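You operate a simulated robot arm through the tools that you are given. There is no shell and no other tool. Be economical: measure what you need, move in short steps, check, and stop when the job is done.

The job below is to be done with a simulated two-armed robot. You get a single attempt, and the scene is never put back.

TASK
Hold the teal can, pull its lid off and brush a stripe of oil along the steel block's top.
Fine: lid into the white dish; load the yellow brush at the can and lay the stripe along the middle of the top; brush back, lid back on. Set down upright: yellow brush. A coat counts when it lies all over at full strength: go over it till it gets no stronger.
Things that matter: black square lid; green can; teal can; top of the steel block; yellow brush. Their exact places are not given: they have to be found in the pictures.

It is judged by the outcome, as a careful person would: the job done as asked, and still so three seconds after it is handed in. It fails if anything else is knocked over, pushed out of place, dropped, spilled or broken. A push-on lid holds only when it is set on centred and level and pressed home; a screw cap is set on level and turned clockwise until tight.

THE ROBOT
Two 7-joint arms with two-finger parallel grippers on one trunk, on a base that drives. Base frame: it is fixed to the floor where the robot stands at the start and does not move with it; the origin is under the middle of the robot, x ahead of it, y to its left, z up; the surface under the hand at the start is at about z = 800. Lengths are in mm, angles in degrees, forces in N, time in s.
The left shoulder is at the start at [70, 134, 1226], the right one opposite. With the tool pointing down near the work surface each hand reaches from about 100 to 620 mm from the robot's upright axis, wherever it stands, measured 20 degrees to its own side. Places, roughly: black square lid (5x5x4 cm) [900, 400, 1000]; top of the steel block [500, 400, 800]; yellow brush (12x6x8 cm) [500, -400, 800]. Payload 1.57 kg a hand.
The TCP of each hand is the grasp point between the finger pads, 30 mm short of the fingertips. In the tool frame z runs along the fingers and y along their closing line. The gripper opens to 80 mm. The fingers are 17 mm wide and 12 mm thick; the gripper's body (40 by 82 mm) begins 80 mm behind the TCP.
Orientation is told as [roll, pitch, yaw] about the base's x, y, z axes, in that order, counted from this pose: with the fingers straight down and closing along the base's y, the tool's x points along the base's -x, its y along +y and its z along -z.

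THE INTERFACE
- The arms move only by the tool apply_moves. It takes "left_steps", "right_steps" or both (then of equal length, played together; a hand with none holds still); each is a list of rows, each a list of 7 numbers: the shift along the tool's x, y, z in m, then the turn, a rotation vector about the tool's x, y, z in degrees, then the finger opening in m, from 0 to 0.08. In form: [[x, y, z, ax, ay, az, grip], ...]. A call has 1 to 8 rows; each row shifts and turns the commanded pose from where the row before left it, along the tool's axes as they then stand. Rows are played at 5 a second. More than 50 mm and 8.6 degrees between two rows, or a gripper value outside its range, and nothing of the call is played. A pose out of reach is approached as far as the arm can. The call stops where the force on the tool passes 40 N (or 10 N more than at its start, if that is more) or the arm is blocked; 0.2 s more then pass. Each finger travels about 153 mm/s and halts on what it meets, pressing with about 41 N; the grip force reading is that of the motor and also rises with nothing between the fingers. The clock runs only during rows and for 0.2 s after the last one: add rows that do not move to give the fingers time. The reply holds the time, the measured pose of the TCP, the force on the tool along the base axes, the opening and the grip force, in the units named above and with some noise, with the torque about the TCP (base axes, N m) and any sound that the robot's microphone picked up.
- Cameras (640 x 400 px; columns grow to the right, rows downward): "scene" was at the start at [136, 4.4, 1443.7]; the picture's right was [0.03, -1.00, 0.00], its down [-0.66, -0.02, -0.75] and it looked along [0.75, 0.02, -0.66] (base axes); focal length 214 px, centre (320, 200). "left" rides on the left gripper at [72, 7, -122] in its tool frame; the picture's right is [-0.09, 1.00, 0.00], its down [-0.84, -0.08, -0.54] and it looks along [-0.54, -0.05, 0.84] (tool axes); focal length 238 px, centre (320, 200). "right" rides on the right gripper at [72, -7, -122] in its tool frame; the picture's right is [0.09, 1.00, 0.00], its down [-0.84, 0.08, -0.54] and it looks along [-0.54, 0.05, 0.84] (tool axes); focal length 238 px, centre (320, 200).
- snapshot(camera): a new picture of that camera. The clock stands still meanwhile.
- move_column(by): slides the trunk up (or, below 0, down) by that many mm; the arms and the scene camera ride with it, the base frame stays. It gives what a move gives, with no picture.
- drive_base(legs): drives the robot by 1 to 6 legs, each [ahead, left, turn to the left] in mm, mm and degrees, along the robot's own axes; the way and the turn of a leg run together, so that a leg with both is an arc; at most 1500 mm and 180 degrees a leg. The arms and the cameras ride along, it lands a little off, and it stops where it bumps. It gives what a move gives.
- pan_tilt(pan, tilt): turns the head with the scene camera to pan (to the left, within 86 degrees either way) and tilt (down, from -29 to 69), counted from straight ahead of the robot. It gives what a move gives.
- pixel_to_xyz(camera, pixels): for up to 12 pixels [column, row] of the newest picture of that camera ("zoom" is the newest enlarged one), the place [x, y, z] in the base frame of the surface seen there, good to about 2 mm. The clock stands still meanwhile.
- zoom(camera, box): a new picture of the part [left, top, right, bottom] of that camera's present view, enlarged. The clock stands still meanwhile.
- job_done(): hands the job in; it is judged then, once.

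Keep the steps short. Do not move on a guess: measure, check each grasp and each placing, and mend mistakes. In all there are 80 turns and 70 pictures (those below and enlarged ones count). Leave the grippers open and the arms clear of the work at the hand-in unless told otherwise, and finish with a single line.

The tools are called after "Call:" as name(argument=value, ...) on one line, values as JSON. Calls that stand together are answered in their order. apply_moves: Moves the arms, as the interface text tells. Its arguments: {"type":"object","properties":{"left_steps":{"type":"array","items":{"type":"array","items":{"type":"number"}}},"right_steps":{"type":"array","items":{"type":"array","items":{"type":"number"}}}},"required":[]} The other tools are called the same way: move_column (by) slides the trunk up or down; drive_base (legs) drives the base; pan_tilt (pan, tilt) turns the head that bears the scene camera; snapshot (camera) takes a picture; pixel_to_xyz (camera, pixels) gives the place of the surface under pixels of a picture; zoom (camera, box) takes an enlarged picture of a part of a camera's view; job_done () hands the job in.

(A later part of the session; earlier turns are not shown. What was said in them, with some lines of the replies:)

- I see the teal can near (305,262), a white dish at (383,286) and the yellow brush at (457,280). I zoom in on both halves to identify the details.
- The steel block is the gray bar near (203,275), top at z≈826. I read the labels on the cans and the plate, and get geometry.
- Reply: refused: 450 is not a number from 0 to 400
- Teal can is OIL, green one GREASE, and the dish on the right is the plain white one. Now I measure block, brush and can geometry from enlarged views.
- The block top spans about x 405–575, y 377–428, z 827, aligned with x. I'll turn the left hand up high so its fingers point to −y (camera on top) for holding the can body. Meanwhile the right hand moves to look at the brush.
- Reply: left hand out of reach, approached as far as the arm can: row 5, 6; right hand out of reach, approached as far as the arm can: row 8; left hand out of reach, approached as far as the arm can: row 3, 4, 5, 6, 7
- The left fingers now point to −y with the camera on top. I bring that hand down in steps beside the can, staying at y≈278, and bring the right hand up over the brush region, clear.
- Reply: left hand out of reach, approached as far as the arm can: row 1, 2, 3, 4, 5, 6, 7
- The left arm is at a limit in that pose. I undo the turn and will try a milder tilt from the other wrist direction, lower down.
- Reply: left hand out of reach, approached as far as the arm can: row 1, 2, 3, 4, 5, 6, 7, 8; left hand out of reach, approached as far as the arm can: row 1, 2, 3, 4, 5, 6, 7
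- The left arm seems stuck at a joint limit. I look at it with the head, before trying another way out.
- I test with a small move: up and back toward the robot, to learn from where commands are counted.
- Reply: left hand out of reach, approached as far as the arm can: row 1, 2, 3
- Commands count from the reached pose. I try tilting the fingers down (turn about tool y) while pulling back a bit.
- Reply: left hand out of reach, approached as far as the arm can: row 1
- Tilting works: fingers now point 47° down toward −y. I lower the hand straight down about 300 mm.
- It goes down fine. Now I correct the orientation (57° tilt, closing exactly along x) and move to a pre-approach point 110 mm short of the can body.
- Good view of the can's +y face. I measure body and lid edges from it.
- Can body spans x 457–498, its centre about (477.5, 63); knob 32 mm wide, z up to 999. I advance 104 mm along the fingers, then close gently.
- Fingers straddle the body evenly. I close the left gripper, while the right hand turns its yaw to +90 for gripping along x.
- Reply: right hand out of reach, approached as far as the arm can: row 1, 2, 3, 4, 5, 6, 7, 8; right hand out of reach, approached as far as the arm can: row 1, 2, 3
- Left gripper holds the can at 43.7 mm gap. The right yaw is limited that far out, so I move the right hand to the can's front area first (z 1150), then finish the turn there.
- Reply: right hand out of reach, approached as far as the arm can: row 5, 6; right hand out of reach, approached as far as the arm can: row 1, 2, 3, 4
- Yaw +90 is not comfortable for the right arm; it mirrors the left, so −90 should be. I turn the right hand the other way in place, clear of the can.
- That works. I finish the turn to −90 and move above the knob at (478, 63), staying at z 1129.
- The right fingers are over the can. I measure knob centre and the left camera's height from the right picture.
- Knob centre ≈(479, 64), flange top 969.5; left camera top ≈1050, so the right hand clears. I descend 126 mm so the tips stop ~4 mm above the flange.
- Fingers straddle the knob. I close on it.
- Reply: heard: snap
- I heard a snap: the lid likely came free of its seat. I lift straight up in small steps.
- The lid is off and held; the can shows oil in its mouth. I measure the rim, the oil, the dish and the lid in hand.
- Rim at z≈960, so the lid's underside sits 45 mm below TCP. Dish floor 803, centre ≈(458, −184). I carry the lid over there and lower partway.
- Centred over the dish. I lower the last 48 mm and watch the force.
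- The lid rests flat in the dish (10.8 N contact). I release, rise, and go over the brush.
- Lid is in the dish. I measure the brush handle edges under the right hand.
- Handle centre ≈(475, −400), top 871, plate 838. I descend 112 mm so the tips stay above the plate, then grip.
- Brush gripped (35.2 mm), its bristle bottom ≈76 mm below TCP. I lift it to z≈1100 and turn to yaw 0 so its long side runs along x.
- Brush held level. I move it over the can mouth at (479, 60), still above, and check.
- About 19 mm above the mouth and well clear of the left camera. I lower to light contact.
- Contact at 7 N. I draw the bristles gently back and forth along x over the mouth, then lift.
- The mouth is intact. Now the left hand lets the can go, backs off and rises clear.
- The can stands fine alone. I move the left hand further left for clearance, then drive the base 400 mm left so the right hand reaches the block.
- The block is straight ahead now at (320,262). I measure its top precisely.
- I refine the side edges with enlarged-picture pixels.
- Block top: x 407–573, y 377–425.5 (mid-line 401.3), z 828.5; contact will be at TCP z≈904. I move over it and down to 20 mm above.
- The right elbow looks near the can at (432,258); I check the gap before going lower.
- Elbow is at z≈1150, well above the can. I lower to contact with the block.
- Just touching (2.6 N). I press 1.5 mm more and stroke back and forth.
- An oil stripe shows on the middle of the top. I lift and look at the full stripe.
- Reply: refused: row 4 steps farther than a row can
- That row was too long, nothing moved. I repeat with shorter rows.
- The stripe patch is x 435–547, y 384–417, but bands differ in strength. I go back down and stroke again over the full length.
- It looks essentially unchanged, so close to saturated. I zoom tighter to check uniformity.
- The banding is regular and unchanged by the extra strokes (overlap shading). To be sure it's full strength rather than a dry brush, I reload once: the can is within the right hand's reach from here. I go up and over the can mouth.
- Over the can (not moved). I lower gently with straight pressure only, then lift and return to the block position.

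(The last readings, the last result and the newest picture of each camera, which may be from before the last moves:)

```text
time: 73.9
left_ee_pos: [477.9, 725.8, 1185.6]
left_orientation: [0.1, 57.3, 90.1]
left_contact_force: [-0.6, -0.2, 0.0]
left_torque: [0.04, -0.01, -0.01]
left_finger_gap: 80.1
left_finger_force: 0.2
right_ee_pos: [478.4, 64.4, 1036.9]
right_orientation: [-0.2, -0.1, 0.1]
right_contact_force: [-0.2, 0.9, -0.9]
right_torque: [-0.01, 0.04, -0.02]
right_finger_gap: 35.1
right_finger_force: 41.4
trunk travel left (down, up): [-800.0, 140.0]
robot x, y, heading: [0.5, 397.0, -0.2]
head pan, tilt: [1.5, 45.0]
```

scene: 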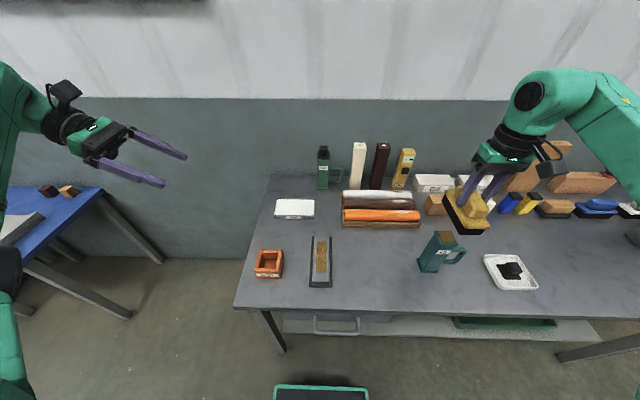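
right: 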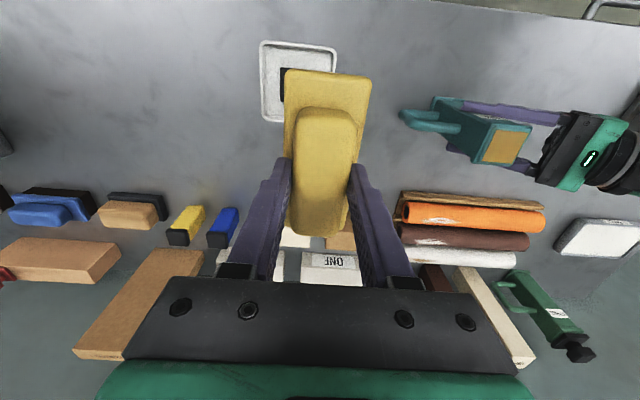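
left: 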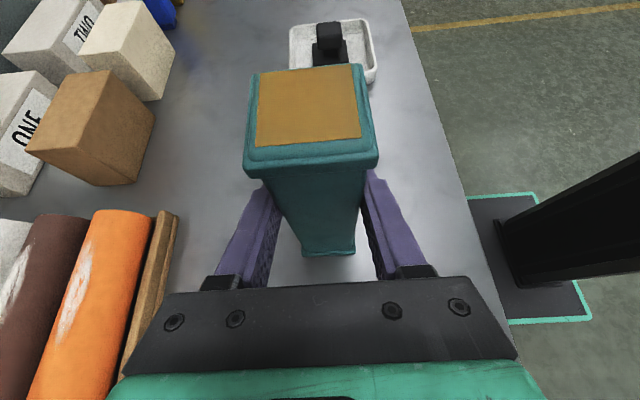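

Not quite touching yet (−0.9 N). I go 1–2 mm further.

Call:
apply_moves(right_steps=[[0, 0, 0.001, 0, 0, 0, 0.02], [0, 0, 0.001, 0, 0, 0, 0.02], [0, 0, 0, 0, 0, 0, 0.02], [0, 0, 0, 0, 0, 0, 0.02]])

```text
time: 74.9
left_ee_pos: [479.1, 725.9, 1186.0]
left_orientation: [0.0, 57.1, 90.1]
left_contact_force: [0.1, 0.7, -0.4]
left_torque: [0.0, -0.02, 0.0]
left_finger_gap: 80.1
left_finger_force: 0.0
right_ee_pos: [478.1, 65.7, 1034.2]
right_orientation: [0.0, -0.2, 0.0]
right_contact_force: [0.2, 0.0, 0.0]
right_torque: [0.01, -0.05, -0.01]
right_finger_gap: 35.6
right_finger_force: 40.7
trunk travel left (down, up): [-800.0, 140.0]
robot x, y, heading: [0.8, 396.1, -0.1]
head pan, tilt: [1.5, 45.0]
```

Call:
apply_moves(right_steps=[[0, 0, 0.001, 0, 0, 0, 0.02], [0, 0, 0.001, 0, 0, 0, 0.02], [0, 0, 0, 0, 0, 0, 0.02]])

```text
time: 75.7
left_ee_pos: [475.3, 726.2, 1187.7]
left_orientation: [-0.3, 57.3, 89.9]
left_contact_force: [-0.3, 1.5, -0.2]
left_torque: [-0.02, 0.02, -0.01]
left_finger_gap: 80.0
left_finger_force: 0.1
right_ee_pos: [477.5, 65.6, 1034.9]
right_orientation: [-0.2, -0.3, 0.0]
right_contact_force: [1.2, -3.0, 15.7]
right_torque: [-0.32, -0.06, -0.03]
right_finger_gap: 35.5
right_finger_force: 41.7
trunk travel left (down, up): [-800.0, 140.0]
robot x, y, heading: [0.6, 395.9, 0.1]
head pan, tilt: [1.5, 45.0]
```

Contact at 15.7 N, brush reloaded. I lift straight up and return over the block.

Call:
apply_moves(right_steps=[[0, 0, -0.042, 0, 0, 0, 0.02], [0, 0, -0.04, 0, 0, 0, 0.02], [-0.01, 0.042, 0, 0, 0, 0, 0.02], [-0.01, 0.042, 0, 0, 0, 0, 0.02], [-0.01, 0.042, 0, 0, 0, 0, 0.02], [-0.01, 0.042, 0, 0, 0, 0, 0.02], [-0.01, 0.04, 0, 0, 0, 0, 0.02], [0, 0.045, 0, 0, 0, 0, 0.02]])

Call:
apply_moves(right_steps=[[0, 0.045, 0, 0, 0, 0, 0.02], [0, 0.04, 0, 0, 0, 0, 0.02], [0, 0, 0.05, 0, 0, 0, 0.02], [0, 0, 0.05, 0, 0, 0, 0.02], [0, 0, 0.05, 0, 0, 0, 0.02], [0, 0, 0.03, 0, 0, 0, 0.02], [0, 0, 0.02, 0, 0, 0, 0.02], [0, 0, 0.009, 0, 0, 0, 0.02]])

Call:
apply_moves(right_steps=[[0.02, 0, 0.001, 0, 0, 0, 0.02], [0.02, 0, 0, 0, 0, 0, 0.02], [0.02, 0, 0, 0, 0, 0, 0.02], [0.02, 0, 0, 0, 0, 0, 0.02], [-0.02, 0, 0, 0, 0, 0, 0.02], [-0.02, 0, 0, 0, 0, 0, 0.02], [-0.02, 0, 0, 0, 0, 0, 0.02], [-0.02, 0, 0, 0, 0, 0, 0.02]])

Call:
apply_moves(right_steps=[[0.02, 0, 0, 0, 0, 0, 0.02], [0.02, 0, 0, 0, 0, 0, 0.02], [0.02, 0, 0, 0, 0, 0, 0.02], [0.02, 0, 0, 0, 0, 0, 0.02], [-0.02, 0, 0, 0, 0, 0, 0.02], [-0.02, 0, 0, 0, 0, 0, 0.02], [-0.02, 0, 0, 0, 0, 0, 0.02], [-0.02, 0, 0, 0, 0, 0, 0.02]])

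Call:
apply_moves(right_steps=[[0, 0, -0.03, 0, 0, 0, 0.02], [0, 0, -0.04, 0, 0, 0, 0.02], [0, 0, -0.04, 0, 0, 0, 0.02], [0, -0.04, -0.02, 0, 0, 0, 0.02], [0, -0.045, -0.02, 0, 0, 0, 0.02], [0, -0.045, -0.02, 0, 0, 0, 0.02], [0, 0, -0.04, 0, 0, 0, 0.02]])

Call:
zoom(camera="scene", box=[305, 235, 337, 277])

```text
time: 77.5
left_ee_pos: [477.9, 728.1, 1185.4]
left_orientation: [-0.1, 57.3, 90.0]
left_contact_force: [-0.1, -0.1, -0.1]
left_torque: [-0.01, -0.02, 0.02]
left_finger_gap: 79.8
left_finger_force: 0.1
right_ee_pos: [527.4, 322.0, 1114.3]
right_orientation: [-0.3, -0.2, -0.1]
right_contact_force: [0.5, 1.2, -1.9]
right_torque: [-0.05, -0.02, 0.0]
right_finger_gap: 35.4
right_finger_force: 40.5
trunk travel left (down, up): [-800.0, 140.0]
robot x, y, heading: [1.4, 395.2, 0.0]
head pan, tilt: [1.5, 45.0]
```

```text
time: 79.3
left_ee_pos: [478.5, 725.3, 1186.5]
left_orientation: [0.1, 57.3, 90.1]
left_contact_force: [0.2, 0.2, -0.2]
left_torque: [0.01, 0.0, -0.01]
left_finger_gap: 79.7
left_finger_force: 0.0
right_ee_pos: [527.4, 402.0, 904.6]
right_orientation: [-0.1, -0.2, 0.0]
right_contact_force: [-0.9, 1.0, -1.5]
right_torque: [0.01, 0.01, 0.02]
right_finger_gap: 35.3
right_finger_force: 40.5
trunk travel left (down, up): [-800.0, 140.0]
robot x, y, heading: [-0.3, 390.6, -0.1]
head pan, tilt: [1.5, 45.0]
```

```text
time: 81.1
left_ee_pos: [475.4, 725.3, 1186.0]
left_orientation: [-0.3, 57.2, 89.9]
left_contact_force: [-0.2, 0.3, -0.1]
left_torque: [-0.02, -0.02, -0.01]
left_finger_gap: 80.2
left_finger_force: 0.1
right_ee_pos: [528.6, 402.1, 904.4]
right_orientation: [-0.2, -0.3, 0.1]
right_contact_force: [-1.7, 0.3, 7.8]
right_torque: [0.18, -0.2, 0.01]
right_finger_gap: 35.2
right_finger_force: 41.2
trunk travel left (down, up): [-800.0, 140.0]
robot x, y, heading: [0.1, 396.0, -0.0]
head pan, tilt: [1.5, 45.0]
```

```text
time: 82.9
left_ee_pos: [477.6, 726.4, 1187.4]
left_orientation: [-0.2, 57.2, 90.1]
left_contact_force: [0.2, -0.3, -0.9]
left_torque: [-0.04, -0.01, 0.02]
left_finger_gap: 80.2
left_finger_force: 0.0
right_ee_pos: [527.9, 403.5, 903.9]
right_orientation: [-0.2, -0.3, 0.0]
right_contact_force: [-1.4, -0.8, 4.3]
right_torque: [0.15, -0.05, 0.05]
right_finger_gap: 35.2
right_finger_force: 41.0
trunk travel left (down, up): [-800.0, 140.0]
robot x, y, heading: [-0.8, 391.3, -0.1]
head pan, tilt: [1.5, 45.0]
```

```text
time: 84.5
left_ee_pos: [477.7, 726.1, 1187.2]
left_orientation: [0.0, 57.3, 90.1]
left_contact_force: [-0.4, 1.1, 0.2]
left_torque: [-0.04, -0.01, -0.01]
left_finger_gap: 80.0
left_finger_force: 0.1
right_ee_pos: [527.8, 275.9, 1117.2]
right_orientation: [-0.2, -0.2, 0.0]
right_contact_force: [0.6, 0.5, -0.9]
right_torque: [-0.04, -0.02, -0.01]
right_finger_gap: 35.1
right_finger_force: 41.0
trunk travel left (down, up): [-800.0, 140.0]
robot x, y, heading: [-3.1, 395.1, 0.2]
head pan, tilt: [1.5, 45.0]
```

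```text
9.52 times, centred on (321, 256) of scene
```

zoom: 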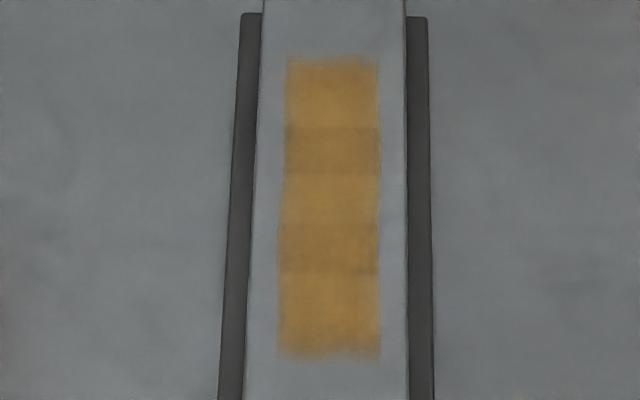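

No stronger after reloading: the coat is at full strength. I drive back to the start place.

Call:
drive_base(legs=[[0, -394, 0]])

Call:
apply_moves(right_steps=[[0.013, -0.04, 0, 0, 0, 0, 0.02], [0.013, -0.04, 0, 0, 0, 0, 0.02], [0.013, -0.04, 0, 0, 0, 0, 0.02], [0.013, -0.04, 0, 0, 0, 0, 0.02]])

Call:
apply_moves(right_steps=[[0, 0, 0, 0, 0, 8.2, 0.02], [0, 0, 0, 0, 0, 8.2, 0.02], [0, 0, 0, 0, 0, 8.2, 0.02], [0, 0, 0, 0, 0, 8.2, 0.02], [0, 0, 0, 0, 0, 8.2, 0.02], [0, 0, 0, 0, 0, 8.2, 0.02], [0, 0, 0, 0, 0, 8.2, 0.02], [0, 0, 0, 0, 0, 8.2, 0.02]])

Call:
apply_moves(right_steps=[[0, 0, 0, 0, 0, 8.2, 0.02], [0, 0, 0, 0, 0, 8.2, 0.02], [0, 0, 0, 0, 0, 7.9, 0.02]])

```text
time: 86.9
left_ee_pos: [477.6, 335.5, 1185.9]
left_orientation: [0.1, 57.3, 90.0]
left_contact_force: [0.0, -0.4, -0.6]
left_torque: [0.02, -0.01, 0.0]
left_finger_gap: 79.7
left_finger_force: 0.1
right_ee_pos: [528.0, -114.9, 1115.1]
right_orientation: [-0.2, -0.2, -0.1]
right_contact_force: [0.5, 0.0, -1.4]
right_torque: [0.01, 0.0, 0.01]
right_finger_gap: 35.2
right_finger_force: 40.9
trunk travel left (down, up): [-800.0, 140.0]
robot x, y, heading: [0.8, 3.2, -0.1]
head pan, tilt: [1.5, 45.0]
```

```text
time: 87.9
left_ee_pos: [476.7, 331.2, 1186.9]
left_orientation: [-0.1, 57.1, 89.9]
left_contact_force: [-0.6, -1.1, 0.6]
left_torque: [0.01, -0.02, 0.0]
left_finger_gap: 79.9
left_finger_force: 0.0
right_ee_pos: [475.0, -277.6, 1112.6]
right_orientation: [0.0, -0.2, -0.1]
right_contact_force: [-0.3, -0.1, -1.0]
right_torque: [0.01, 0.0, -0.01]
right_finger_gap: 35.4
right_finger_force: 40.9
trunk travel left (down, up): [-800.0, 140.0]
robot x, y, heading: [0.1, 5.7, 0.0]
head pan, tilt: [1.5, 45.0]
```

```text
time: 89.7
left_ee_pos: [478.4, 333.6, 1187.0]
left_orientation: [0.1, 57.2, 89.9]
left_contact_force: [0.2, -1.0, -0.1]
left_torque: [0.0, 0.01, 0.02]
left_finger_gap: 80.0
left_finger_force: 0.1
right_ee_pos: [474.4, -275.9, 1116.2]
right_orientation: [0.1, -0.3, -65.9]
right_contact_force: [-0.2, 0.0, -0.6]
right_torque: [0.01, 0.0, -0.01]
right_finger_gap: 35.2
right_finger_force: 41.2
trunk travel left (down, up): [-800.0, 140.0]
robot x, y, heading: [0.7, 2.0, -0.2]
head pan, tilt: [1.5, 45.0]
```

```text
time: 90.5
left_ee_pos: [478.6, 334.2, 1188.2]
left_orientation: [0.1, 57.2, 90.0]
left_contact_force: [0.5, 0.6, 0.4]
left_torque: [0.0, 0.03, -0.02]
left_finger_gap: 79.9
left_finger_force: 0.1
right_ee_pos: [474.8, -275.1, 1115.8]
right_orientation: [0.2, 0.0, -90.3]
right_contact_force: [-0.4, -0.5, -2.0]
right_torque: [0.03, 0.0, 0.01]
right_finger_gap: 35.1
right_finger_force: 41.2
trunk travel left (down, up): [-800.0, 140.0]
robot x, y, heading: [-2.3, 5.3, -0.1]
head pan, tilt: [1.5, 45.0]
```

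Now over to the brush's original place and down to just above the table.

Call:
apply_moves(right_steps=[[-0.0417, 0.001, 0, 0, 0, 0, 0.02], [-0.0417, 0.001, 0, 0, 0, 0, 0.02], [-0.0417, 0, 0, 0, 0, 0, 0.02], [0, 0, 0.045, 0, 0, 0, 0.02], [0, 0, 0.045, 0, 0, 0, 0.02], [0, 0, 0.045, 0, 0, 0, 0.02], [0, 0, 0.045, 0, 0, 0, 0.02], [0, 0, 0.04, 0, 0, 0, 0.02]])

Call:
apply_moves(right_steps=[[0, 0, 0.012, 0, 0, 0, 0.02], [0, 0, 0.005, 0, 0, 0, 0.02], [0, 0, 0.002, 0, 0, 0, 0.02], [0, 0, 0, 0, 0, 0, 0.02]])

```text
time: 92.3
left_ee_pos: [479.8, 334.2, 1186.0]
left_orientation: [0.1, 57.2, 90.0]
left_contact_force: [-0.2, 0.3, -0.2]
left_torque: [0.0, -0.01, 0.0]
left_finger_gap: 80.0
left_finger_force: 0.0
right_ee_pos: [477.4, -403.0, 893.5]
right_orientation: [0.2, -0.1, -90.1]
right_contact_force: [0.7, -0.3, -1.9]
right_torque: [-0.02, 0.01, 0.04]
right_finger_gap: 35.5
right_finger_force: 40.8
trunk travel left (down, up): [-800.0, 140.0]
robot x, y, heading: [-2.2, 4.3, -0.2]
head pan, tilt: [1.5, 45.0]
```

```text
time: 93.3
left_ee_pos: [477.9, 334.2, 1186.6]
left_orientation: [0.1, 57.2, 90.0]
left_contact_force: [0.0, 0.1, 0.2]
left_torque: [0.01, 0.02, -0.04]
left_finger_gap: 80.0
left_finger_force: 0.0
right_ee_pos: [477.8, -402.3, 875.3]
right_orientation: [0.1, -0.1, -90.1]
right_contact_force: [0.0, -0.7, -2.9]
right_torque: [-0.01, -0.02, -0.01]
right_finger_gap: 35.3
right_finger_force: 40.5
trunk travel left (down, up): [-800.0, 140.0]
robot x, y, heading: [-4.1, 4.7, -0.2]
head pan, tilt: [1.5, 45.0]
```

No contact yet; 1 mm steps until it touches.

Call:
apply_moves(right_steps=[[0, 0, 0.001, 0, 0, 0, 0.02], [0, 0, 0.001, 0, 0, 0, 0.02], [0, 0, 0, 0, 0, 0, 0.02]])

```text
time: 94.1
left_ee_pos: [477.6, 334.2, 1186.5]
left_orientation: [0.0, 57.2, 90.0]
left_contact_force: [0.2, 0.1, 0.6]
left_torque: [0.01, 0.02, 0.0]
left_finger_gap: 79.9
left_finger_force: 0.0
right_ee_pos: [478.3, -401.3, 874.3]
right_orientation: [0.3, -0.2, -90.0]
right_contact_force: [0.6, -1.7, 3.0]
right_torque: [-0.32, 0.0, 0.06]
right_finger_gap: 35.2
right_finger_force: 41.0
trunk travel left (down, up): [-800.0, 140.0]
robot x, y, heading: [0.5, 3.9, -0.4]
head pan, tilt: [1.5, 45.0]
```

Touching (3 N). I open and rise straight.

Call:
apply_moves(right_steps=[[0, 0, 0, 0, 0, 0, 0.036], [0, 0, 0, 0, 0, 0, 0.045], [0, 0, 0, 0, 0, 0, 0.06], [0, 0, 0, 0, 0, 0, 0.06], [0, 0, -0.03, 0, 0, 0, 0.06], [0, 0, -0.045, 0, 0, 0, 0.06], [0, 0, -0.045, 0, 0, 0, 0.06]])

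Call:
snapshot(camera="scene")

Call:
pixel_to_xyz(camera="scene", pixels=[[380, 264], [382, 268], [455, 254], [302, 233], [303, 255]])

```text
time: 95.7
left_ee_pos: [478.2, 333.6, 1186.3]
left_orientation: [0.0, 57.1, 89.8]
left_contact_force: [-0.6, -0.2, 0.1]
left_torque: [0.01, -0.05, -0.01]
left_finger_gap: 79.8
left_finger_force: 0.1
right_ee_pos: [475.4, -401.3, 995.9]
right_orientation: [0.3, -0.2, -90.0]
right_contact_force: [-1.1, 0.6, -0.1]
right_torque: [0.01, 0.0, 0.03]
right_finger_gap: 60.0
right_finger_force: 0.1
trunk travel left (down, up): [-800.0, 140.0]
robot x, y, heading: [0.0, 6.0, -0.0]
head pan, tilt: [1.5, 45.0]
```

```text
17 pictures are left
```

scene: 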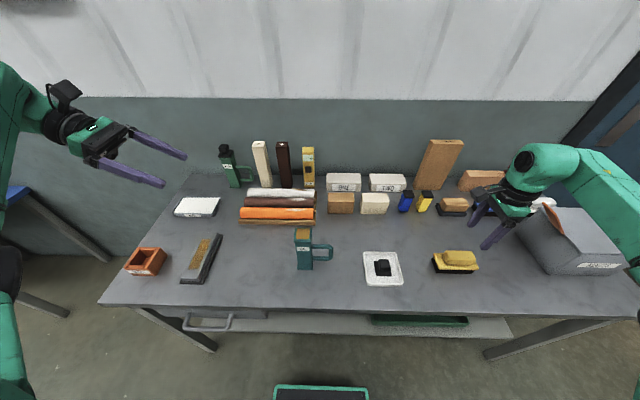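

```text
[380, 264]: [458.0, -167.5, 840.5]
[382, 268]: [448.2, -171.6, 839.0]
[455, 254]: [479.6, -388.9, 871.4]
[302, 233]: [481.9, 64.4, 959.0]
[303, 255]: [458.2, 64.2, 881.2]
```

Brush stands upright in its place. The left hand retraces its way to the pre-grasp beside the can.

Call:
apply_moves(left_steps=[[0.0205, 0, 0.0315, 0, 0, 0, 0.08], [0.0205, 0, 0.0315, 0, 0, 0, 0.08], [0.0205, 0, 0.0315, 0, 0, 0, 0.08], [0.0205, 0, 0.0315, 0, 0, 0, 0.08]], right_steps=[[0.043, -0.004, 0, 0, 0, 0, 0.06], [0.043, -0.004, 0, 0, 0, 0, 0.06], [0.043, -0.004, 0, 0, 0, 0, 0.06], [0.043, -0.004, 0, 0, 0, 0, 0.06]])

Call:
apply_moves(left_steps=[[-0.0361, 0, 0.0234, 0, 0, 0, 0.08], [-0.0361, 0, 0.0234, 0, 0, 0, 0.08], [-0.0361, 0, 0.0234, 0, 0, 0, 0.08], [-0.0361, 0, 0.0234, 0, 0, 0, 0.08], [-0.0361, 0, 0.0234, 0, 0, 0, 0.08]])

Call:
snapshot(camera="left")

Call:
snapshot(camera="right")

```text
time: 96.7
left_ee_pos: [480.4, 183.1, 1186.7]
left_orientation: [0.1, 57.3, 90.0]
left_contact_force: [0.4, -1.7, 0.7]
left_torque: [0.01, 0.01, 0.0]
left_finger_gap: 79.8
left_finger_force: 0.0
right_ee_pos: [458.9, -229.4, 991.8]
right_orientation: [0.3, -0.2, -90.1]
right_contact_force: [-0.4, 0.2, -1.1]
right_torque: [-0.03, 0.03, -0.01]
right_finger_gap: 60.1
right_finger_force: 0.1
trunk travel left (down, up): [-800.0, 140.0]
robot x, y, heading: [1.4, 1.3, 0.0]
head pan, tilt: [1.5, 45.0]
```

```text
time: 97.9
left_ee_pos: [479.6, 181.9, 971.1]
left_orientation: [0.0, 57.1, 89.9]
left_contact_force: [-0.5, 1.1, 0.6]
left_torque: [-0.01, -0.02, 0.01]
left_finger_gap: 80.0
left_finger_force: 0.0
right_ee_pos: [460.3, -229.5, 991.9]
right_orientation: [0.2, -0.2, -90.0]
right_contact_force: [0.3, -0.5, -0.7]
right_torque: [-0.01, 0.01, 0.0]
right_finger_gap: 60.0
right_finger_force: 0.0
trunk travel left (down, up): [-800.0, 140.0]
robot x, y, heading: [-3.1, 3.4, -0.3]
head pan, tilt: [1.5, 45.0]
```

```text
16 pictures are left
```

left: 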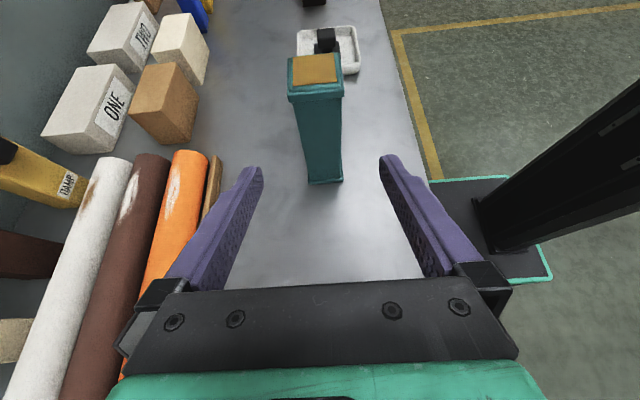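

```text
15 pictures are left
```

right: 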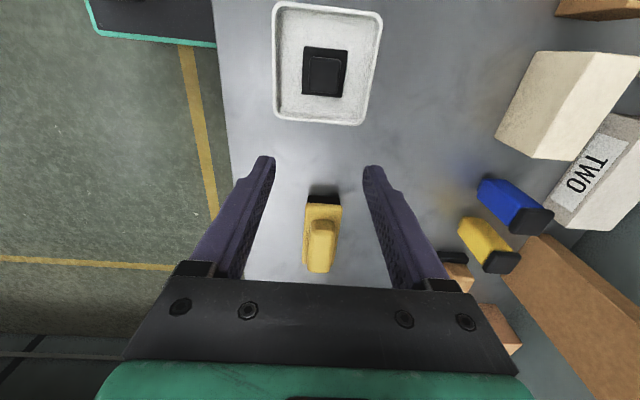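

Everything is as left. Left hand: advance and grip. First I measure the lid knob in the dish.

Call:
pixel_to_xyz(camera="right", pixels=[[324, 76], [311, 76], [336, 76], [324, 62], [324, 90], [304, 50], [346, 52]])

Call:
apply_moves(left_steps=[[0, 0, 0.04, 0, 0, 0, 0.08], [0, 0, 0.04, 0, 0, 0, 0.08], [0, 0, 0.035, 0, 0, 0, 0.08], [0, 0, 0.02, 0, 0, 0, 0.08], [0, 0, 0, 0, 0, 0, 0.055], [0, 0, 0, 0, 0, 0, 0.046], [0, 0, 0, 0, 0, 0, 0.04], [0, 0, 0, 0, 0, 0, 0.03]])

Call:
apply_moves(left_steps=[[0, 0, 0, 0, 0, 0, 0.03], [0, 0, 0, 0, 0, 0, 0.03]])

Call:
snapshot(camera="left")

Call:
pixel_to_xyz(camera="left", pixels=[[265, 80], [350, 72], [310, 105], [265, 135], [352, 130], [252, 130], [368, 120]])

```text
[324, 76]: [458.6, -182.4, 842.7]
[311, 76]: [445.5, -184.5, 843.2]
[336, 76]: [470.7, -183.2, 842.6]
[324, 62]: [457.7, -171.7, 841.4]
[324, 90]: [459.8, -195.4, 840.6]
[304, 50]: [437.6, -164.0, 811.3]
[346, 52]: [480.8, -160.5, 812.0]
```

```text
time: 99.7
left_ee_pos: [477.9, 69.7, 898.5]
left_orientation: [0.1, 57.1, 90.0]
left_contact_force: [-0.7, -0.6, -0.1]
left_torque: [-0.03, 0.0, 0.0]
left_finger_gap: 43.7
left_finger_force: 41.0
right_ee_pos: [458.6, -230.3, 992.6]
right_orientation: [0.2, -0.1, -90.0]
right_contact_force: [0.7, 0.9, 0.1]
right_torque: [-0.04, -0.01, 0.01]
right_finger_gap: 60.0
right_finger_force: 0.0
trunk travel left (down, up): [-800.0, 140.0]
robot x, y, heading: [1.2, 4.2, -0.4]
head pan, tilt: [1.5, 45.0]
```

```text
time: 100.3
left_ee_pos: [477.6, 69.4, 899.5]
left_orientation: [0.1, 57.2, 90.0]
left_contact_force: [0.9, -0.4, 0.0]
left_torque: [0.04, 0.03, 0.03]
left_finger_gap: 43.9
left_finger_force: 40.9
right_ee_pos: [459.4, -229.6, 992.0]
right_orientation: [0.2, 0.0, -90.0]
right_contact_force: [-0.3, 1.1, 0.5]
right_torque: [0.01, 0.02, -0.01]
right_finger_gap: 60.0
right_finger_force: 0.1
trunk travel left (down, up): [-800.0, 140.0]
robot x, y, heading: [-4.5, 2.0, -0.2]
head pan, tilt: [1.5, 45.0]
```

```text
14 pictures are left
```

left: 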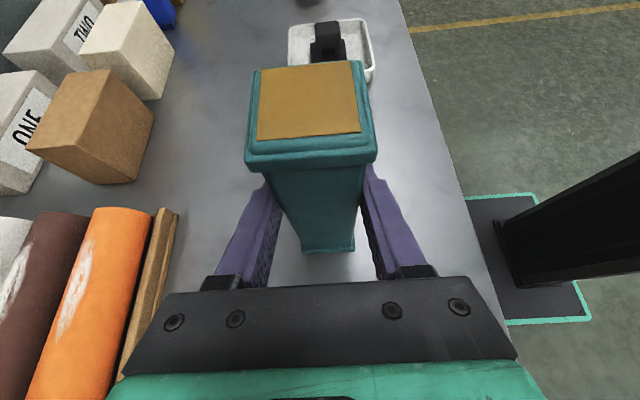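

```text
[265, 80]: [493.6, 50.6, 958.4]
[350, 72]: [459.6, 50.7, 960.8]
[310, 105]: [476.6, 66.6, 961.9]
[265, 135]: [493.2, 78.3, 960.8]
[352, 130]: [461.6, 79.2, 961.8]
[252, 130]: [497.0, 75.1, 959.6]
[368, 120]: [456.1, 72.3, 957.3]
```

The can is held again in the same place. The right hand goes to the lid: y −185, then down to z≈849 and grips.

Call:
apply_moves(right_steps=[[0.0446, 0, 0, 0, 0, 0, 0.06], [0, 0, 0.045, 0, 0, 0, 0.06], [0, 0, 0.045, 0, 0, 0, 0.06], [0, 0, 0.04, 0, 0, 0, 0.06], [0, 0, 0.011, 0, 0, 0, 0.06]])

Call:
zoom(camera="scene", box=[320, 220, 440, 300])

```text
time: 101.5
left_ee_pos: [477.9, 70.0, 898.9]
left_orientation: [0.1, 57.2, 90.0]
left_contact_force: [0.4, -0.1, 0.1]
left_torque: [0.03, -0.03, 0.0]
left_finger_gap: 43.7
left_finger_force: 41.1
right_ee_pos: [462.3, -185.4, 852.7]
right_orientation: [0.2, -0.1, -90.0]
right_contact_force: [1.1, -0.1, -0.3]
right_torque: [-0.01, 0.01, 0.01]
right_finger_gap: 60.1
right_finger_force: 0.0
trunk travel left (down, up): [-800.0, 140.0]
robot x, y, heading: [0.1, 4.9, -0.2]
head pan, tilt: [1.5, 45.0]
```

```text
5.00 times, centred on (380, 260) of scene
```

zoom: 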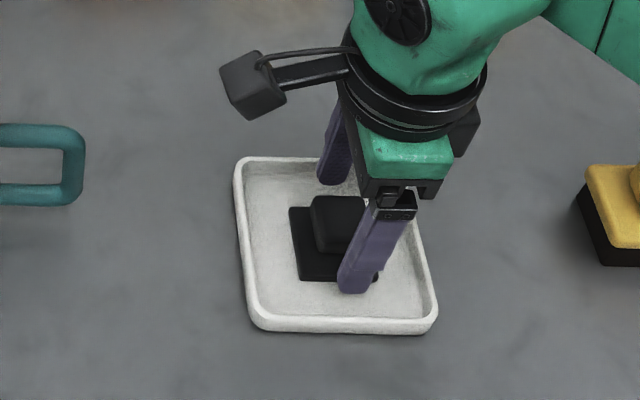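

Straddled well. I lower 2.5 mm, shift x −2 mm, and close.

Call:
apply_moves(right_steps=[[0, -0.002, 0.0025, 0, 0, 0, 0.06], [0, 0, 0, 0, 0, 0, 0.05], [0, 0, 0, 0, 0, 0, 0.04], [0, 0, 0, 0, 0, 0, 0.034], [0, 0, 0, 0, 0, 0, 0.028], [0, 0, 0, 0, 0, 0, 0.022], [0, 0, 0, 0, 0, 0, 0.022], [0, 0, 0, 0, 0, 0, 0.022]])

Call:
apply_moves(right_steps=[[0, 0, -0.02, 0, 0, 0, 0.022], [0, 0, -0.045, 0, 0, 0, 0.022], [0, 0, -0.045, 0, 0, 0, 0.022], [0, 0, -0.045, 0, 0, 0, 0.022], [0, 0, -0.045, 0, 0, 0, 0.022], [0, 0, -0.045, 0, 0, 0, 0.022], [0, 0, -0.03, 0, 0, 0, 0.022]])

Call:
snapshot(camera="right")

```text
time: 103.3
left_ee_pos: [477.8, 70.0, 897.9]
left_orientation: [0.1, 57.2, 90.0]
left_contact_force: [0.3, -0.6, -0.4]
left_torque: [0.01, 0.01, 0.01]
left_finger_gap: 43.5
left_finger_force: 40.9
right_ee_pos: [459.8, -185.4, 850.5]
right_orientation: [0.2, -0.1, -90.0]
right_contact_force: [-0.3, -0.3, 0.0]
right_torque: [-0.01, 0.02, 0.0]
right_finger_gap: 30.6
right_finger_force: 39.4
trunk travel left (down, up): [-800.0, 140.0]
robot x, y, heading: [-1.6, 1.1, -0.2]
head pan, tilt: [1.5, 45.0]
```

```text
time: 104.9
left_ee_pos: [476.7, 70.8, 899.1]
left_orientation: [0.1, 57.1, 90.0]
left_contact_force: [0.8, -0.6, -0.6]
left_torque: [0.0, -0.02, 0.01]
left_finger_gap: 43.7
left_finger_force: 41.3
right_ee_pos: [459.9, -185.9, 1127.6]
right_orientation: [0.2, -0.1, -90.0]
right_contact_force: [0.5, -0.3, -0.8]
right_torque: [-0.01, 0.02, 0.0]
right_finger_gap: 30.6
right_finger_force: 39.5
trunk travel left (down, up): [-800.0, 140.0]
robot x, y, heading: [-2.4, 3.1, -0.1]
head pan, tilt: [1.5, 45.0]
```

```text
12 pictures are left
```

right: 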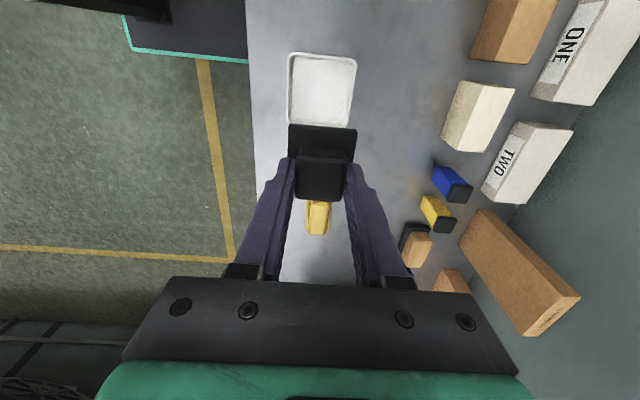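

Lid held the same way as when pulled. I carry it over the can, target (477.6, 62.6).

Call:
apply_moves(right_steps=[[0.0414, 0.0029, 0, 0, 0, 0, 0.022], [0.0414, 0.0029, 0, 0, 0, 0, 0.022], [0.0414, 0.0029, 0, 0, 0, 0, 0.022], [0.0414, 0.003, 0, 0, 0, 0, 0.022], [0.0414, 0.003, 0, 0, 0, 0, 0.022], [0.0414, 0.003, 0, 0, 0, 0, 0.022]])

Call:
apply_moves(right_steps=[[0, 0, 0.04, 0, 0, 0, 0.022], [0, 0, 0.04, 0, 0, 0, 0.022], [0, 0, 0.02, 0, 0, 0, 0.022], [0, 0, 0, 0, 0, 0, 0.022]])

Call:
snapshot(camera="left")

Call:
pixel_to_xyz(camera="left", pixels=[[250, 152], [372, 148], [310, 155], [310, 120]])

```text
time: 106.3
left_ee_pos: [478.5, 70.7, 898.3]
left_orientation: [0.1, 57.3, 90.0]
left_contact_force: [-0.2, 0.1, -0.5]
left_torque: [0.01, -0.01, 0.01]
left_finger_gap: 43.7
left_finger_force: 40.5
right_ee_pos: [474.8, 66.5, 1126.4]
right_orientation: [0.2, -0.3, -90.1]
right_contact_force: [0.0, 0.2, -0.6]
right_torque: [-0.03, 0.03, 0.04]
right_finger_gap: 30.5
right_finger_force: 39.3
trunk travel left (down, up): [-800.0, 140.0]
robot x, y, heading: [-1.7, 3.9, -0.1]
head pan, tilt: [1.5, 45.0]
```

```text
time: 107.3
left_ee_pos: [479.0, 69.4, 899.1]
left_orientation: [0.2, 57.1, 90.0]
left_contact_force: [-0.5, -0.3, 0.1]
left_torque: [0.0, -0.01, 0.01]
left_finger_gap: 43.6
left_finger_force: 41.2
right_ee_pos: [475.4, 62.9, 1025.3]
right_orientation: [0.1, -0.2, -90.0]
right_contact_force: [-0.4, 0.7, -0.1]
right_torque: [0.02, -0.01, -0.03]
right_finger_gap: 30.6
right_finger_force: 40.2
trunk travel left (down, up): [-800.0, 140.0]
robot x, y, heading: [1.5, 1.5, 0.2]
head pan, tilt: [1.5, 45.0]
```

```text
11 pictures are left
```

left: 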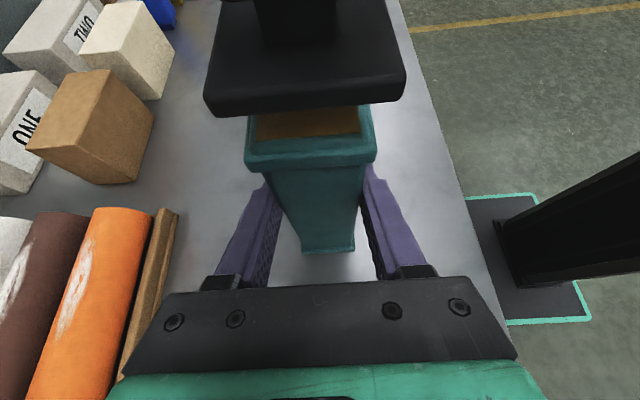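

```text
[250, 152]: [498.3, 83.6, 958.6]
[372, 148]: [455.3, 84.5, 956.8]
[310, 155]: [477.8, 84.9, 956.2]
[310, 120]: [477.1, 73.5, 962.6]
```

The lid is ≈20 mm above the rim; TCP x reads 475 against can centre ≈477.5. I measure the lid's own edges to correct.

Call:
pixel_to_xyz(camera="left", pixels=[[208, 98], [400, 86], [304, 100], [208, 70], [212, 104], [398, 92], [248, 145], [374, 140]])

Call:
apply_moves(right_steps=[[0, 0.0022, 0.005, 0, 0, 0, 0.022], [0, 0, 0.004, 0, 0, 0, 0.022], [0, 0, 0, 0, 0, 0, 0.022]])

Call:
zoom(camera="left", box=[180, 40, 440, 200])

Call:
pixel_to_xyz(camera="zoom", pixels=[[85, 190], [530, 160], [300, 190], [175, 270], [470, 260], [320, 290]])

```text
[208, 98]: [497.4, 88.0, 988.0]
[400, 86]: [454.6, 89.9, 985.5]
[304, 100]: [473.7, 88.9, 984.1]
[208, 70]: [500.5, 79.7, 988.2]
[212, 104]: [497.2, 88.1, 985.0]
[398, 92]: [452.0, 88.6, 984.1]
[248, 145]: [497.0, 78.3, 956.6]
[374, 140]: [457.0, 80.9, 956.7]
```

```text
time: 108.1
left_ee_pos: [477.0, 69.1, 898.5]
left_orientation: [0.2, 57.2, 90.1]
left_contact_force: [-1.0, -0.5, -0.2]
left_torque: [0.02, 0.01, -0.02]
left_finger_gap: 43.6
left_finger_force: 41.3
right_ee_pos: [479.0, 63.9, 1015.0]
right_orientation: [0.1, -0.2, -89.9]
right_contact_force: [-0.7, -0.1, -0.7]
right_torque: [-0.02, 0.0, 0.02]
right_finger_gap: 30.4
right_finger_force: 39.8
trunk travel left (down, up): [-800.0, 140.0]
robot x, y, heading: [0.9, 4.3, -0.4]
head pan, tilt: [1.5, 45.0]
```

```text
2.46 times, centred on (310, 120) of left
```

zoom: 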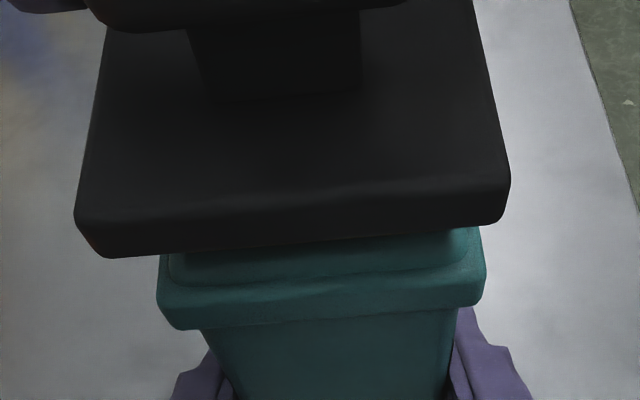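

```text
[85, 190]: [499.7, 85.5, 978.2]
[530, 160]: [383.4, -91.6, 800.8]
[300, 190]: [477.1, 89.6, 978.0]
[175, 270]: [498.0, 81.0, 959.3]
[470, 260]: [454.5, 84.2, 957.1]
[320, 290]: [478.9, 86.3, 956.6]
```

I check the y-alignment from the front with the scene camera.

Call:
zoom(camera="scene", box=[275, 205, 335, 245])

Call:
pixel_to_xyz(camera="zoom", pixels=[[215, 235], [405, 235], [220, 280], [395, 280], [310, 240], [310, 290]])

```text
10.00 times, centred on (305, 225) of scene
```

zoom: 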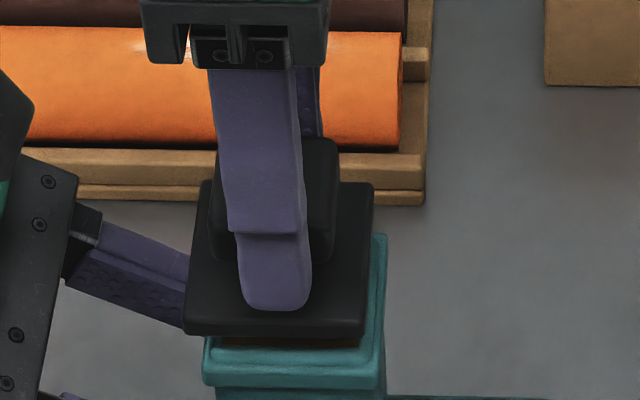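

```text
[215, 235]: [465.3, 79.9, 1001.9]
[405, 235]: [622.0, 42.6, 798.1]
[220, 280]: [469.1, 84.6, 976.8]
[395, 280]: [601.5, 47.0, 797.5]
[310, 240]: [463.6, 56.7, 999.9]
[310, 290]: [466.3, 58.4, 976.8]
```

From the front the lid sits about 3 mm too far to +y relative to the collar. I shift it −2.8 mm and check again.

Call:
apply_moves(right_steps=[[-0.0028, 0, 0, 0, 0, 0, 0.022], [0, 0, 0.003, 0, 0, 0, 0.022], [0, 0, 0, 0, 0, 0, 0.022]])

Call:
zoom(camera="scene", box=[275, 205, 335, 245])

Call:
zoom(camera="left", box=[180, 40, 440, 200])

```text
time: 108.9
left_ee_pos: [478.3, 69.5, 897.3]
left_orientation: [0.1, 57.2, 90.0]
left_contact_force: [0.1, 0.4, 0.3]
left_torque: [0.02, -0.02, -0.01]
left_finger_gap: 43.4
left_finger_force: 40.5
right_ee_pos: [478.2, 60.1, 1013.8]
right_orientation: [0.2, 0.0, -90.0]
right_contact_force: [0.0, 0.0, -0.6]
right_torque: [0.0, 0.02, -0.04]
right_finger_gap: 30.6
right_finger_force: 39.6
trunk travel left (down, up): [-800.0, 140.0]
robot x, y, heading: [1.6, 8.3, 0.0]
head pan, tilt: [1.5, 45.0]
```

```text
10.00 times, centred on (305, 225) of scene
```

zoom: 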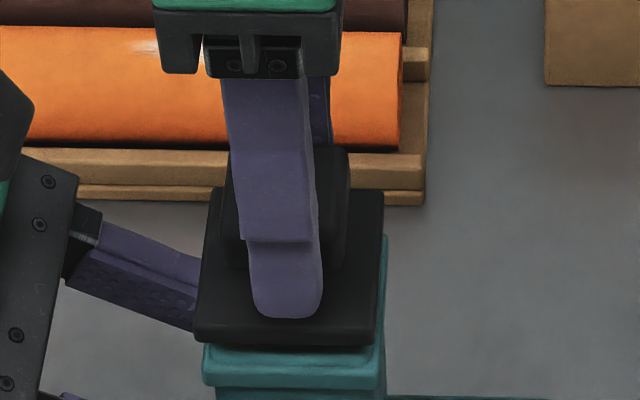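

```text
2.46 times, centred on (310, 120) of left
```

zoom: 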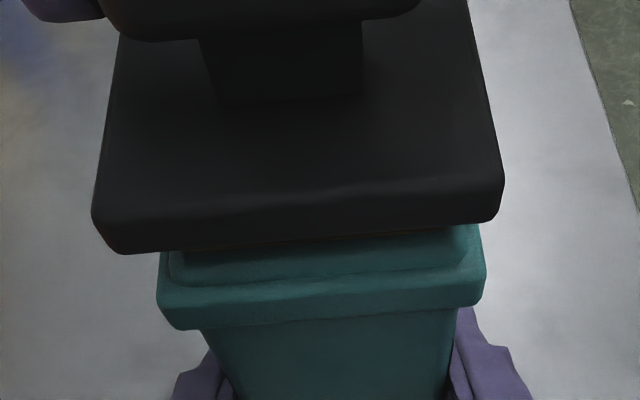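

Now the alignment matches the original seating in both directions. I lower it to contact and press.

Call:
apply_moves(right_steps=[[0, 0, 0.003, 0, 0, 0, 0.022], [0, 0, 0.002, 0, 0, 0, 0.022], [0, 0, 0.001, 0, 0, 0, 0.022], [0, 0, 0.001, 0, 0, 0, 0.022]])

Call:
zoom(camera="left", box=[180, 40, 440, 200])

```text
time: 109.9
left_ee_pos: [477.6, 69.4, 900.4]
left_orientation: [0.1, 57.2, 90.0]
left_contact_force: [0.8, 0.4, -0.2]
left_torque: [0.02, -0.03, -0.01]
left_finger_gap: 43.6
left_finger_force: 41.0
right_ee_pos: [479.1, 61.5, 1007.3]
right_orientation: [0.2, 0.0, -89.9]
right_contact_force: [0.4, 0.1, -0.1]
right_torque: [0.0, 0.0, -0.02]
right_finger_gap: 30.4
right_finger_force: 39.4
trunk travel left (down, up): [-800.0, 140.0]
robot x, y, heading: [-3.2, 4.7, -0.3]
head pan, tilt: [1.5, 45.0]
```

```text
2.46 times, centred on (310, 120) of left
```

zoom: 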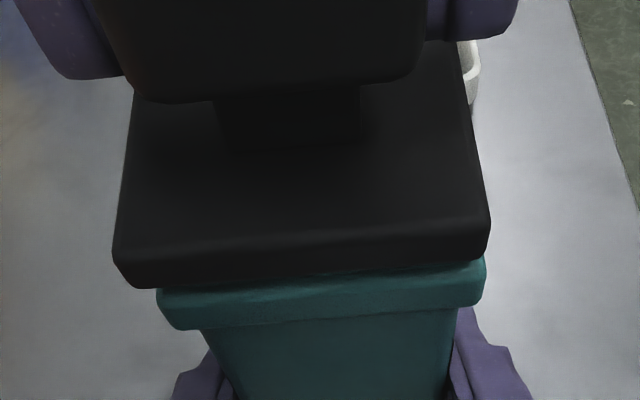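

Almost down, still no force. I press on in 1 mm steps, listening for the snap.

Call:
apply_moves(right_steps=[[0, 0, 0.001, 0, 0, 0, 0.022], [0, 0, 0.001, 0, 0, 0, 0.022], [0, 0, 0.001, 0, 0, 0, 0.022], [0, 0, 0.001, 0, 0, 0, 0.022], [0, 0, 0, 0, 0, 0, 0.022]])

```text
time: 110.9
left_ee_pos: [479.2, 71.0, 897.9]
left_orientation: [-0.2, 57.0, 90.2]
left_contact_force: [-1.0, -1.5, 2.0]
left_torque: [-0.21, 0.27, -0.17]
left_finger_gap: 43.5
left_finger_force: 41.4
right_ee_pos: [477.4, 61.1, 1006.1]
right_orientation: [0.4, -0.2, -90.0]
right_contact_force: [-0.9, -2.5, 6.1]
right_torque: [-0.27, 0.1, 0.15]
right_finger_gap: 30.7
right_finger_force: 39.4
trunk travel left (down, up): [-800.0, 140.0]
robot x, y, heading: [3.1, 3.6, -0.1]
head pan, tilt: [1.5, 45.0]
heard: snap
stopped in row 4 (right hand): the force on the tool passed its limit at 42 N (the readings are from after the stop); the commanded pose is now the measured one
```

Snap heard at 42 N: the lid is home. I check that it sits flat.

Call:
zoom(camera="left", box=[180, 40, 440, 200])

Call:
zoom(camera="scene", box=[275, 205, 335, 265])

```text
2.46 times, centred on (310, 120) of left
```

zoom: 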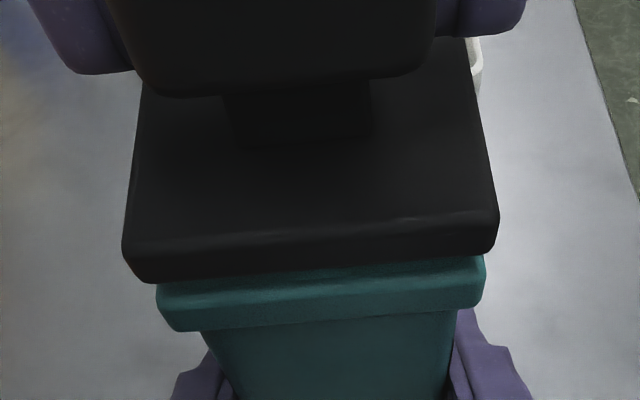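

```text
6.67 times, centred on (305, 235) of scene
```

zoom: 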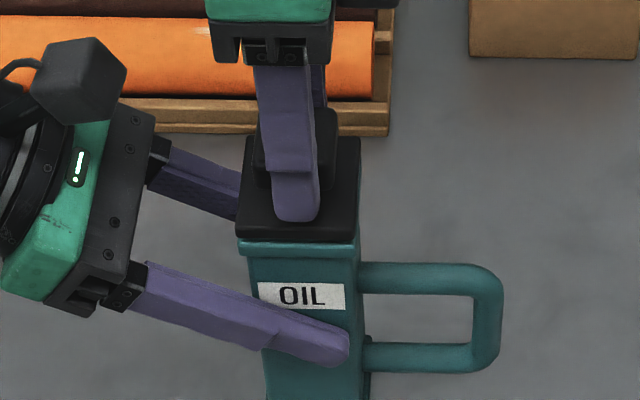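

It looks flat and centred. One confirming press of 2 mm.

Call:
apply_moves(right_steps=[[0, 0, 0.001, 0, 0, 0, 0.022], [0, 0, 0.001, 0, 0, 0, 0.022], [0, 0, 0, 0, 0, 0, 0.022]])

```text
time: 111.9
left_ee_pos: [478.0, 71.0, 898.4]
left_orientation: [-0.3, 57.0, 90.1]
left_contact_force: [-1.5, 1.1, 3.2]
left_torque: [-0.4, 0.49, -0.21]
left_finger_gap: 43.7
left_finger_force: 41.0
right_ee_pos: [477.8, 61.3, 1006.3]
right_orientation: [0.5, 0.1, -90.1]
right_contact_force: [-1.3, -4.3, 9.7]
right_torque: [-0.47, 0.26, 0.21]
right_finger_gap: 30.7
right_finger_force: 39.4
trunk travel left (down, up): [-800.0, 140.0]
robot x, y, heading: [0.6, 3.7, 0.0]
head pan, tilt: [1.5, 45.0]
stopped in row 3 (right hand): the force on the tool passed its limit at 41 N (the readings are from after the stop); the commanded pose is now the measured one
```

Solid at 41 N, no movement: home. The right hand opens and rises.

Call:
apply_moves(right_steps=[[0, 0, 0, 0, 0, 0, 0.034], [0, 0, 0, 0, 0, 0, 0.045], [0, 0, 0, 0, 0, 0, 0.06], [0, 0, 0, 0, 0, 0, 0.06], [0, 0, -0.03, 0, 0, 0, 0.06], [0, 0, -0.045, 0, 0, 0, 0.06], [0, 0, -0.045, 0, 0, 0, 0.06]])

Call:
zoom(camera="left", box=[180, 0, 440, 200])

```text
time: 113.5
left_ee_pos: [478.1, 70.7, 899.0]
left_orientation: [-0.4, 56.9, 90.0]
left_contact_force: [-2.1, -1.6, 12.8]
left_torque: [-0.46, 0.48, 0.01]
left_finger_gap: 43.6
left_finger_force: 41.1
right_ee_pos: [476.6, 60.8, 1126.5]
right_orientation: [0.4, 0.1, -90.1]
right_contact_force: [0.2, 0.5, -0.3]
right_torque: [-0.01, 0.0, -0.01]
right_finger_gap: 60.2
right_finger_force: 0.0
trunk travel left (down, up): [-800.0, 140.0]
robot x, y, heading: [-0.6, 3.9, -0.6]
head pan, tilt: [1.5, 45.0]
```

```text
2.00 times, centred on (310, 100) of left
```

zoom: 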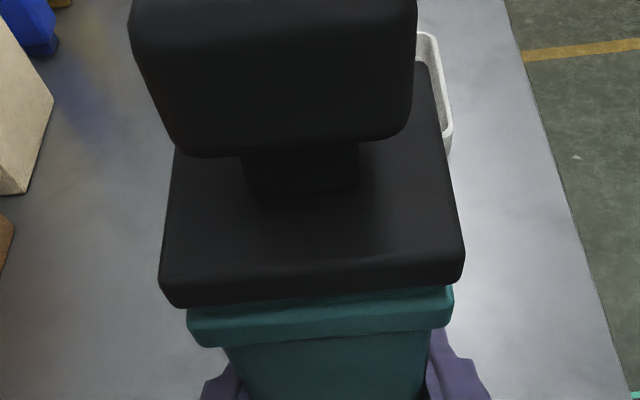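

Lid sits level. The left hand releases, backs off the same way, and rises; the right goes up and back to the right.

Call:
apply_moves(left_steps=[[0, 0, 0, 0, 0, 0, 0.046], [0, 0, 0, 0, 0, 0, 0.055], [0, 0, 0, 0, 0, 0, 0.08], [0, 0, 0, 0, 0, 0, 0.08], [0, 0, -0.03, 0, 0, 0, 0.08], [0, 0, -0.04, 0, 0, 0, 0.08], [0, 0, -0.045, 0, 0, 0, 0.08], [0, 0, -0.02, 0, 0, 0, 0.08]])

Call:
apply_moves(left_steps=[[0.0361, 0, -0.0234, 0, 0, 0, 0.08], [0.0361, 0, -0.0234, 0, 0, 0, 0.08], [0.0361, 0, -0.0234, 0, 0, 0, 0.08], [0.0361, 0, -0.0234, 0, 0, 0, 0.08], [0.0361, 0, -0.0234, 0, 0, 0, 0.08], [-0.0205, 0, -0.0315, 0, 0, 0, 0.08], [-0.0205, 0, -0.0315, 0, 0, 0, 0.08]], right_steps=[[0, 0, -0.02, 0, 0, 0, 0.08], [-0.04, 0, -0.01, 0, 0, 0, 0.08], [-0.04, 0, 0, 0, 0, 0, 0.08], [-0.04, 0, 0, 0, 0, 0, 0.08], [-0.04, 0, 0, 0, 0, 0, 0.08], [-0.04, 0, 0, 0, 0, 0, 0.08], [-0.04, 0, 0, 0, 0, 0, 0.08]])

Call:
snapshot(camera="scene")

Call:
zoom(camera="scene", box=[270, 205, 350, 285])

```text
time: 115.3
left_ee_pos: [480.6, 186.2, 971.4]
left_orientation: [0.0, 56.9, 90.1]
left_contact_force: [-0.5, -0.2, 0.9]
left_torque: [0.03, 0.0, 0.03]
left_finger_gap: 80.0
left_finger_force: 0.1
right_ee_pos: [478.2, 60.6, 1125.4]
right_orientation: [0.4, 0.1, -90.1]
right_contact_force: [-0.1, 0.2, -0.3]
right_torque: [0.01, 0.02, -0.01]
right_finger_gap: 60.2
right_finger_force: 0.1
trunk travel left (down, up): [-800.0, 140.0]
robot x, y, heading: [-2.3, 0.6, -0.1]
head pan, tilt: [1.5, 45.0]
```

```text
time: 116.9
left_ee_pos: [477.4, 262.3, 1187.9]
left_orientation: [-0.2, 57.0, 90.1]
left_contact_force: [-0.4, 0.2, 0.3]
left_torque: [-0.02, -0.03, -0.04]
left_finger_gap: 79.9
left_finger_force: 0.1
right_ee_pos: [478.0, -179.9, 1153.7]
right_orientation: [0.4, 0.1, -90.0]
right_contact_force: [0.4, -0.8, -0.8]
right_torque: [0.01, -0.03, -0.04]
right_finger_gap: 79.8
right_finger_force: 0.1
trunk travel left (down, up): [-800.0, 140.0]
robot x, y, heading: [1.1, 2.4, 0.1]
head pan, tilt: [1.5, 45.0]
```

```text
2 pictures are left
```

scene: 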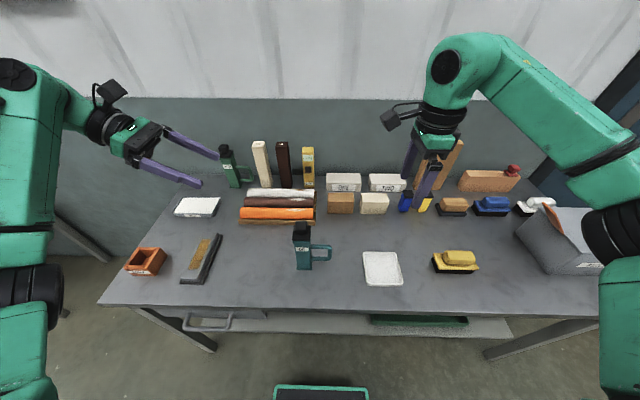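

```text
5.00 times, centred on (310, 245) of scene
```

zoom: 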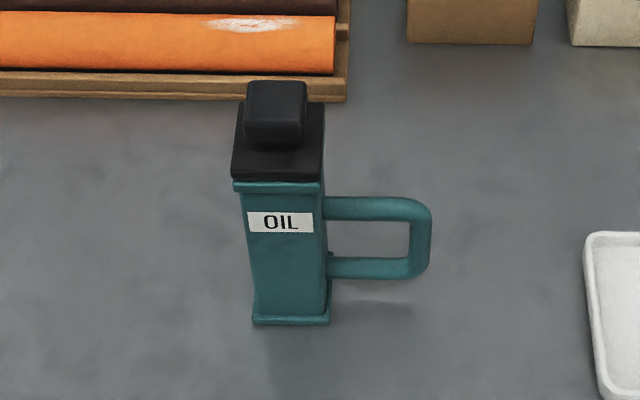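

The can is upright with its lid level, the brush is in place, the stripe laid, and both hands are open and clear. A last height check of the lid, then hand in.

Call:
pixel_to_xyz(camera="zoom", pixels=[[275, 95], [260, 95], [295, 95], [275, 165], [242, 130], [315, 130]])

```text
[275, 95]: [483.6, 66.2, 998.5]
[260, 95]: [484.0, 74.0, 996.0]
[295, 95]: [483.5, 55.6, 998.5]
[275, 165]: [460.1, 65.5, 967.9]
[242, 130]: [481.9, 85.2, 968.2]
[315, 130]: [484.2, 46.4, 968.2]
```

Knob top is at 998 and flange top at 968, the same as at the start, so the lid is fully home and level.

Call:
job_done()

```text
The job is handed in.
```

The oil stripe lies along the middle of the steel block's top and got no stronger after a reload; the brush stands upright in its place and the teal can's lid is pressed home.
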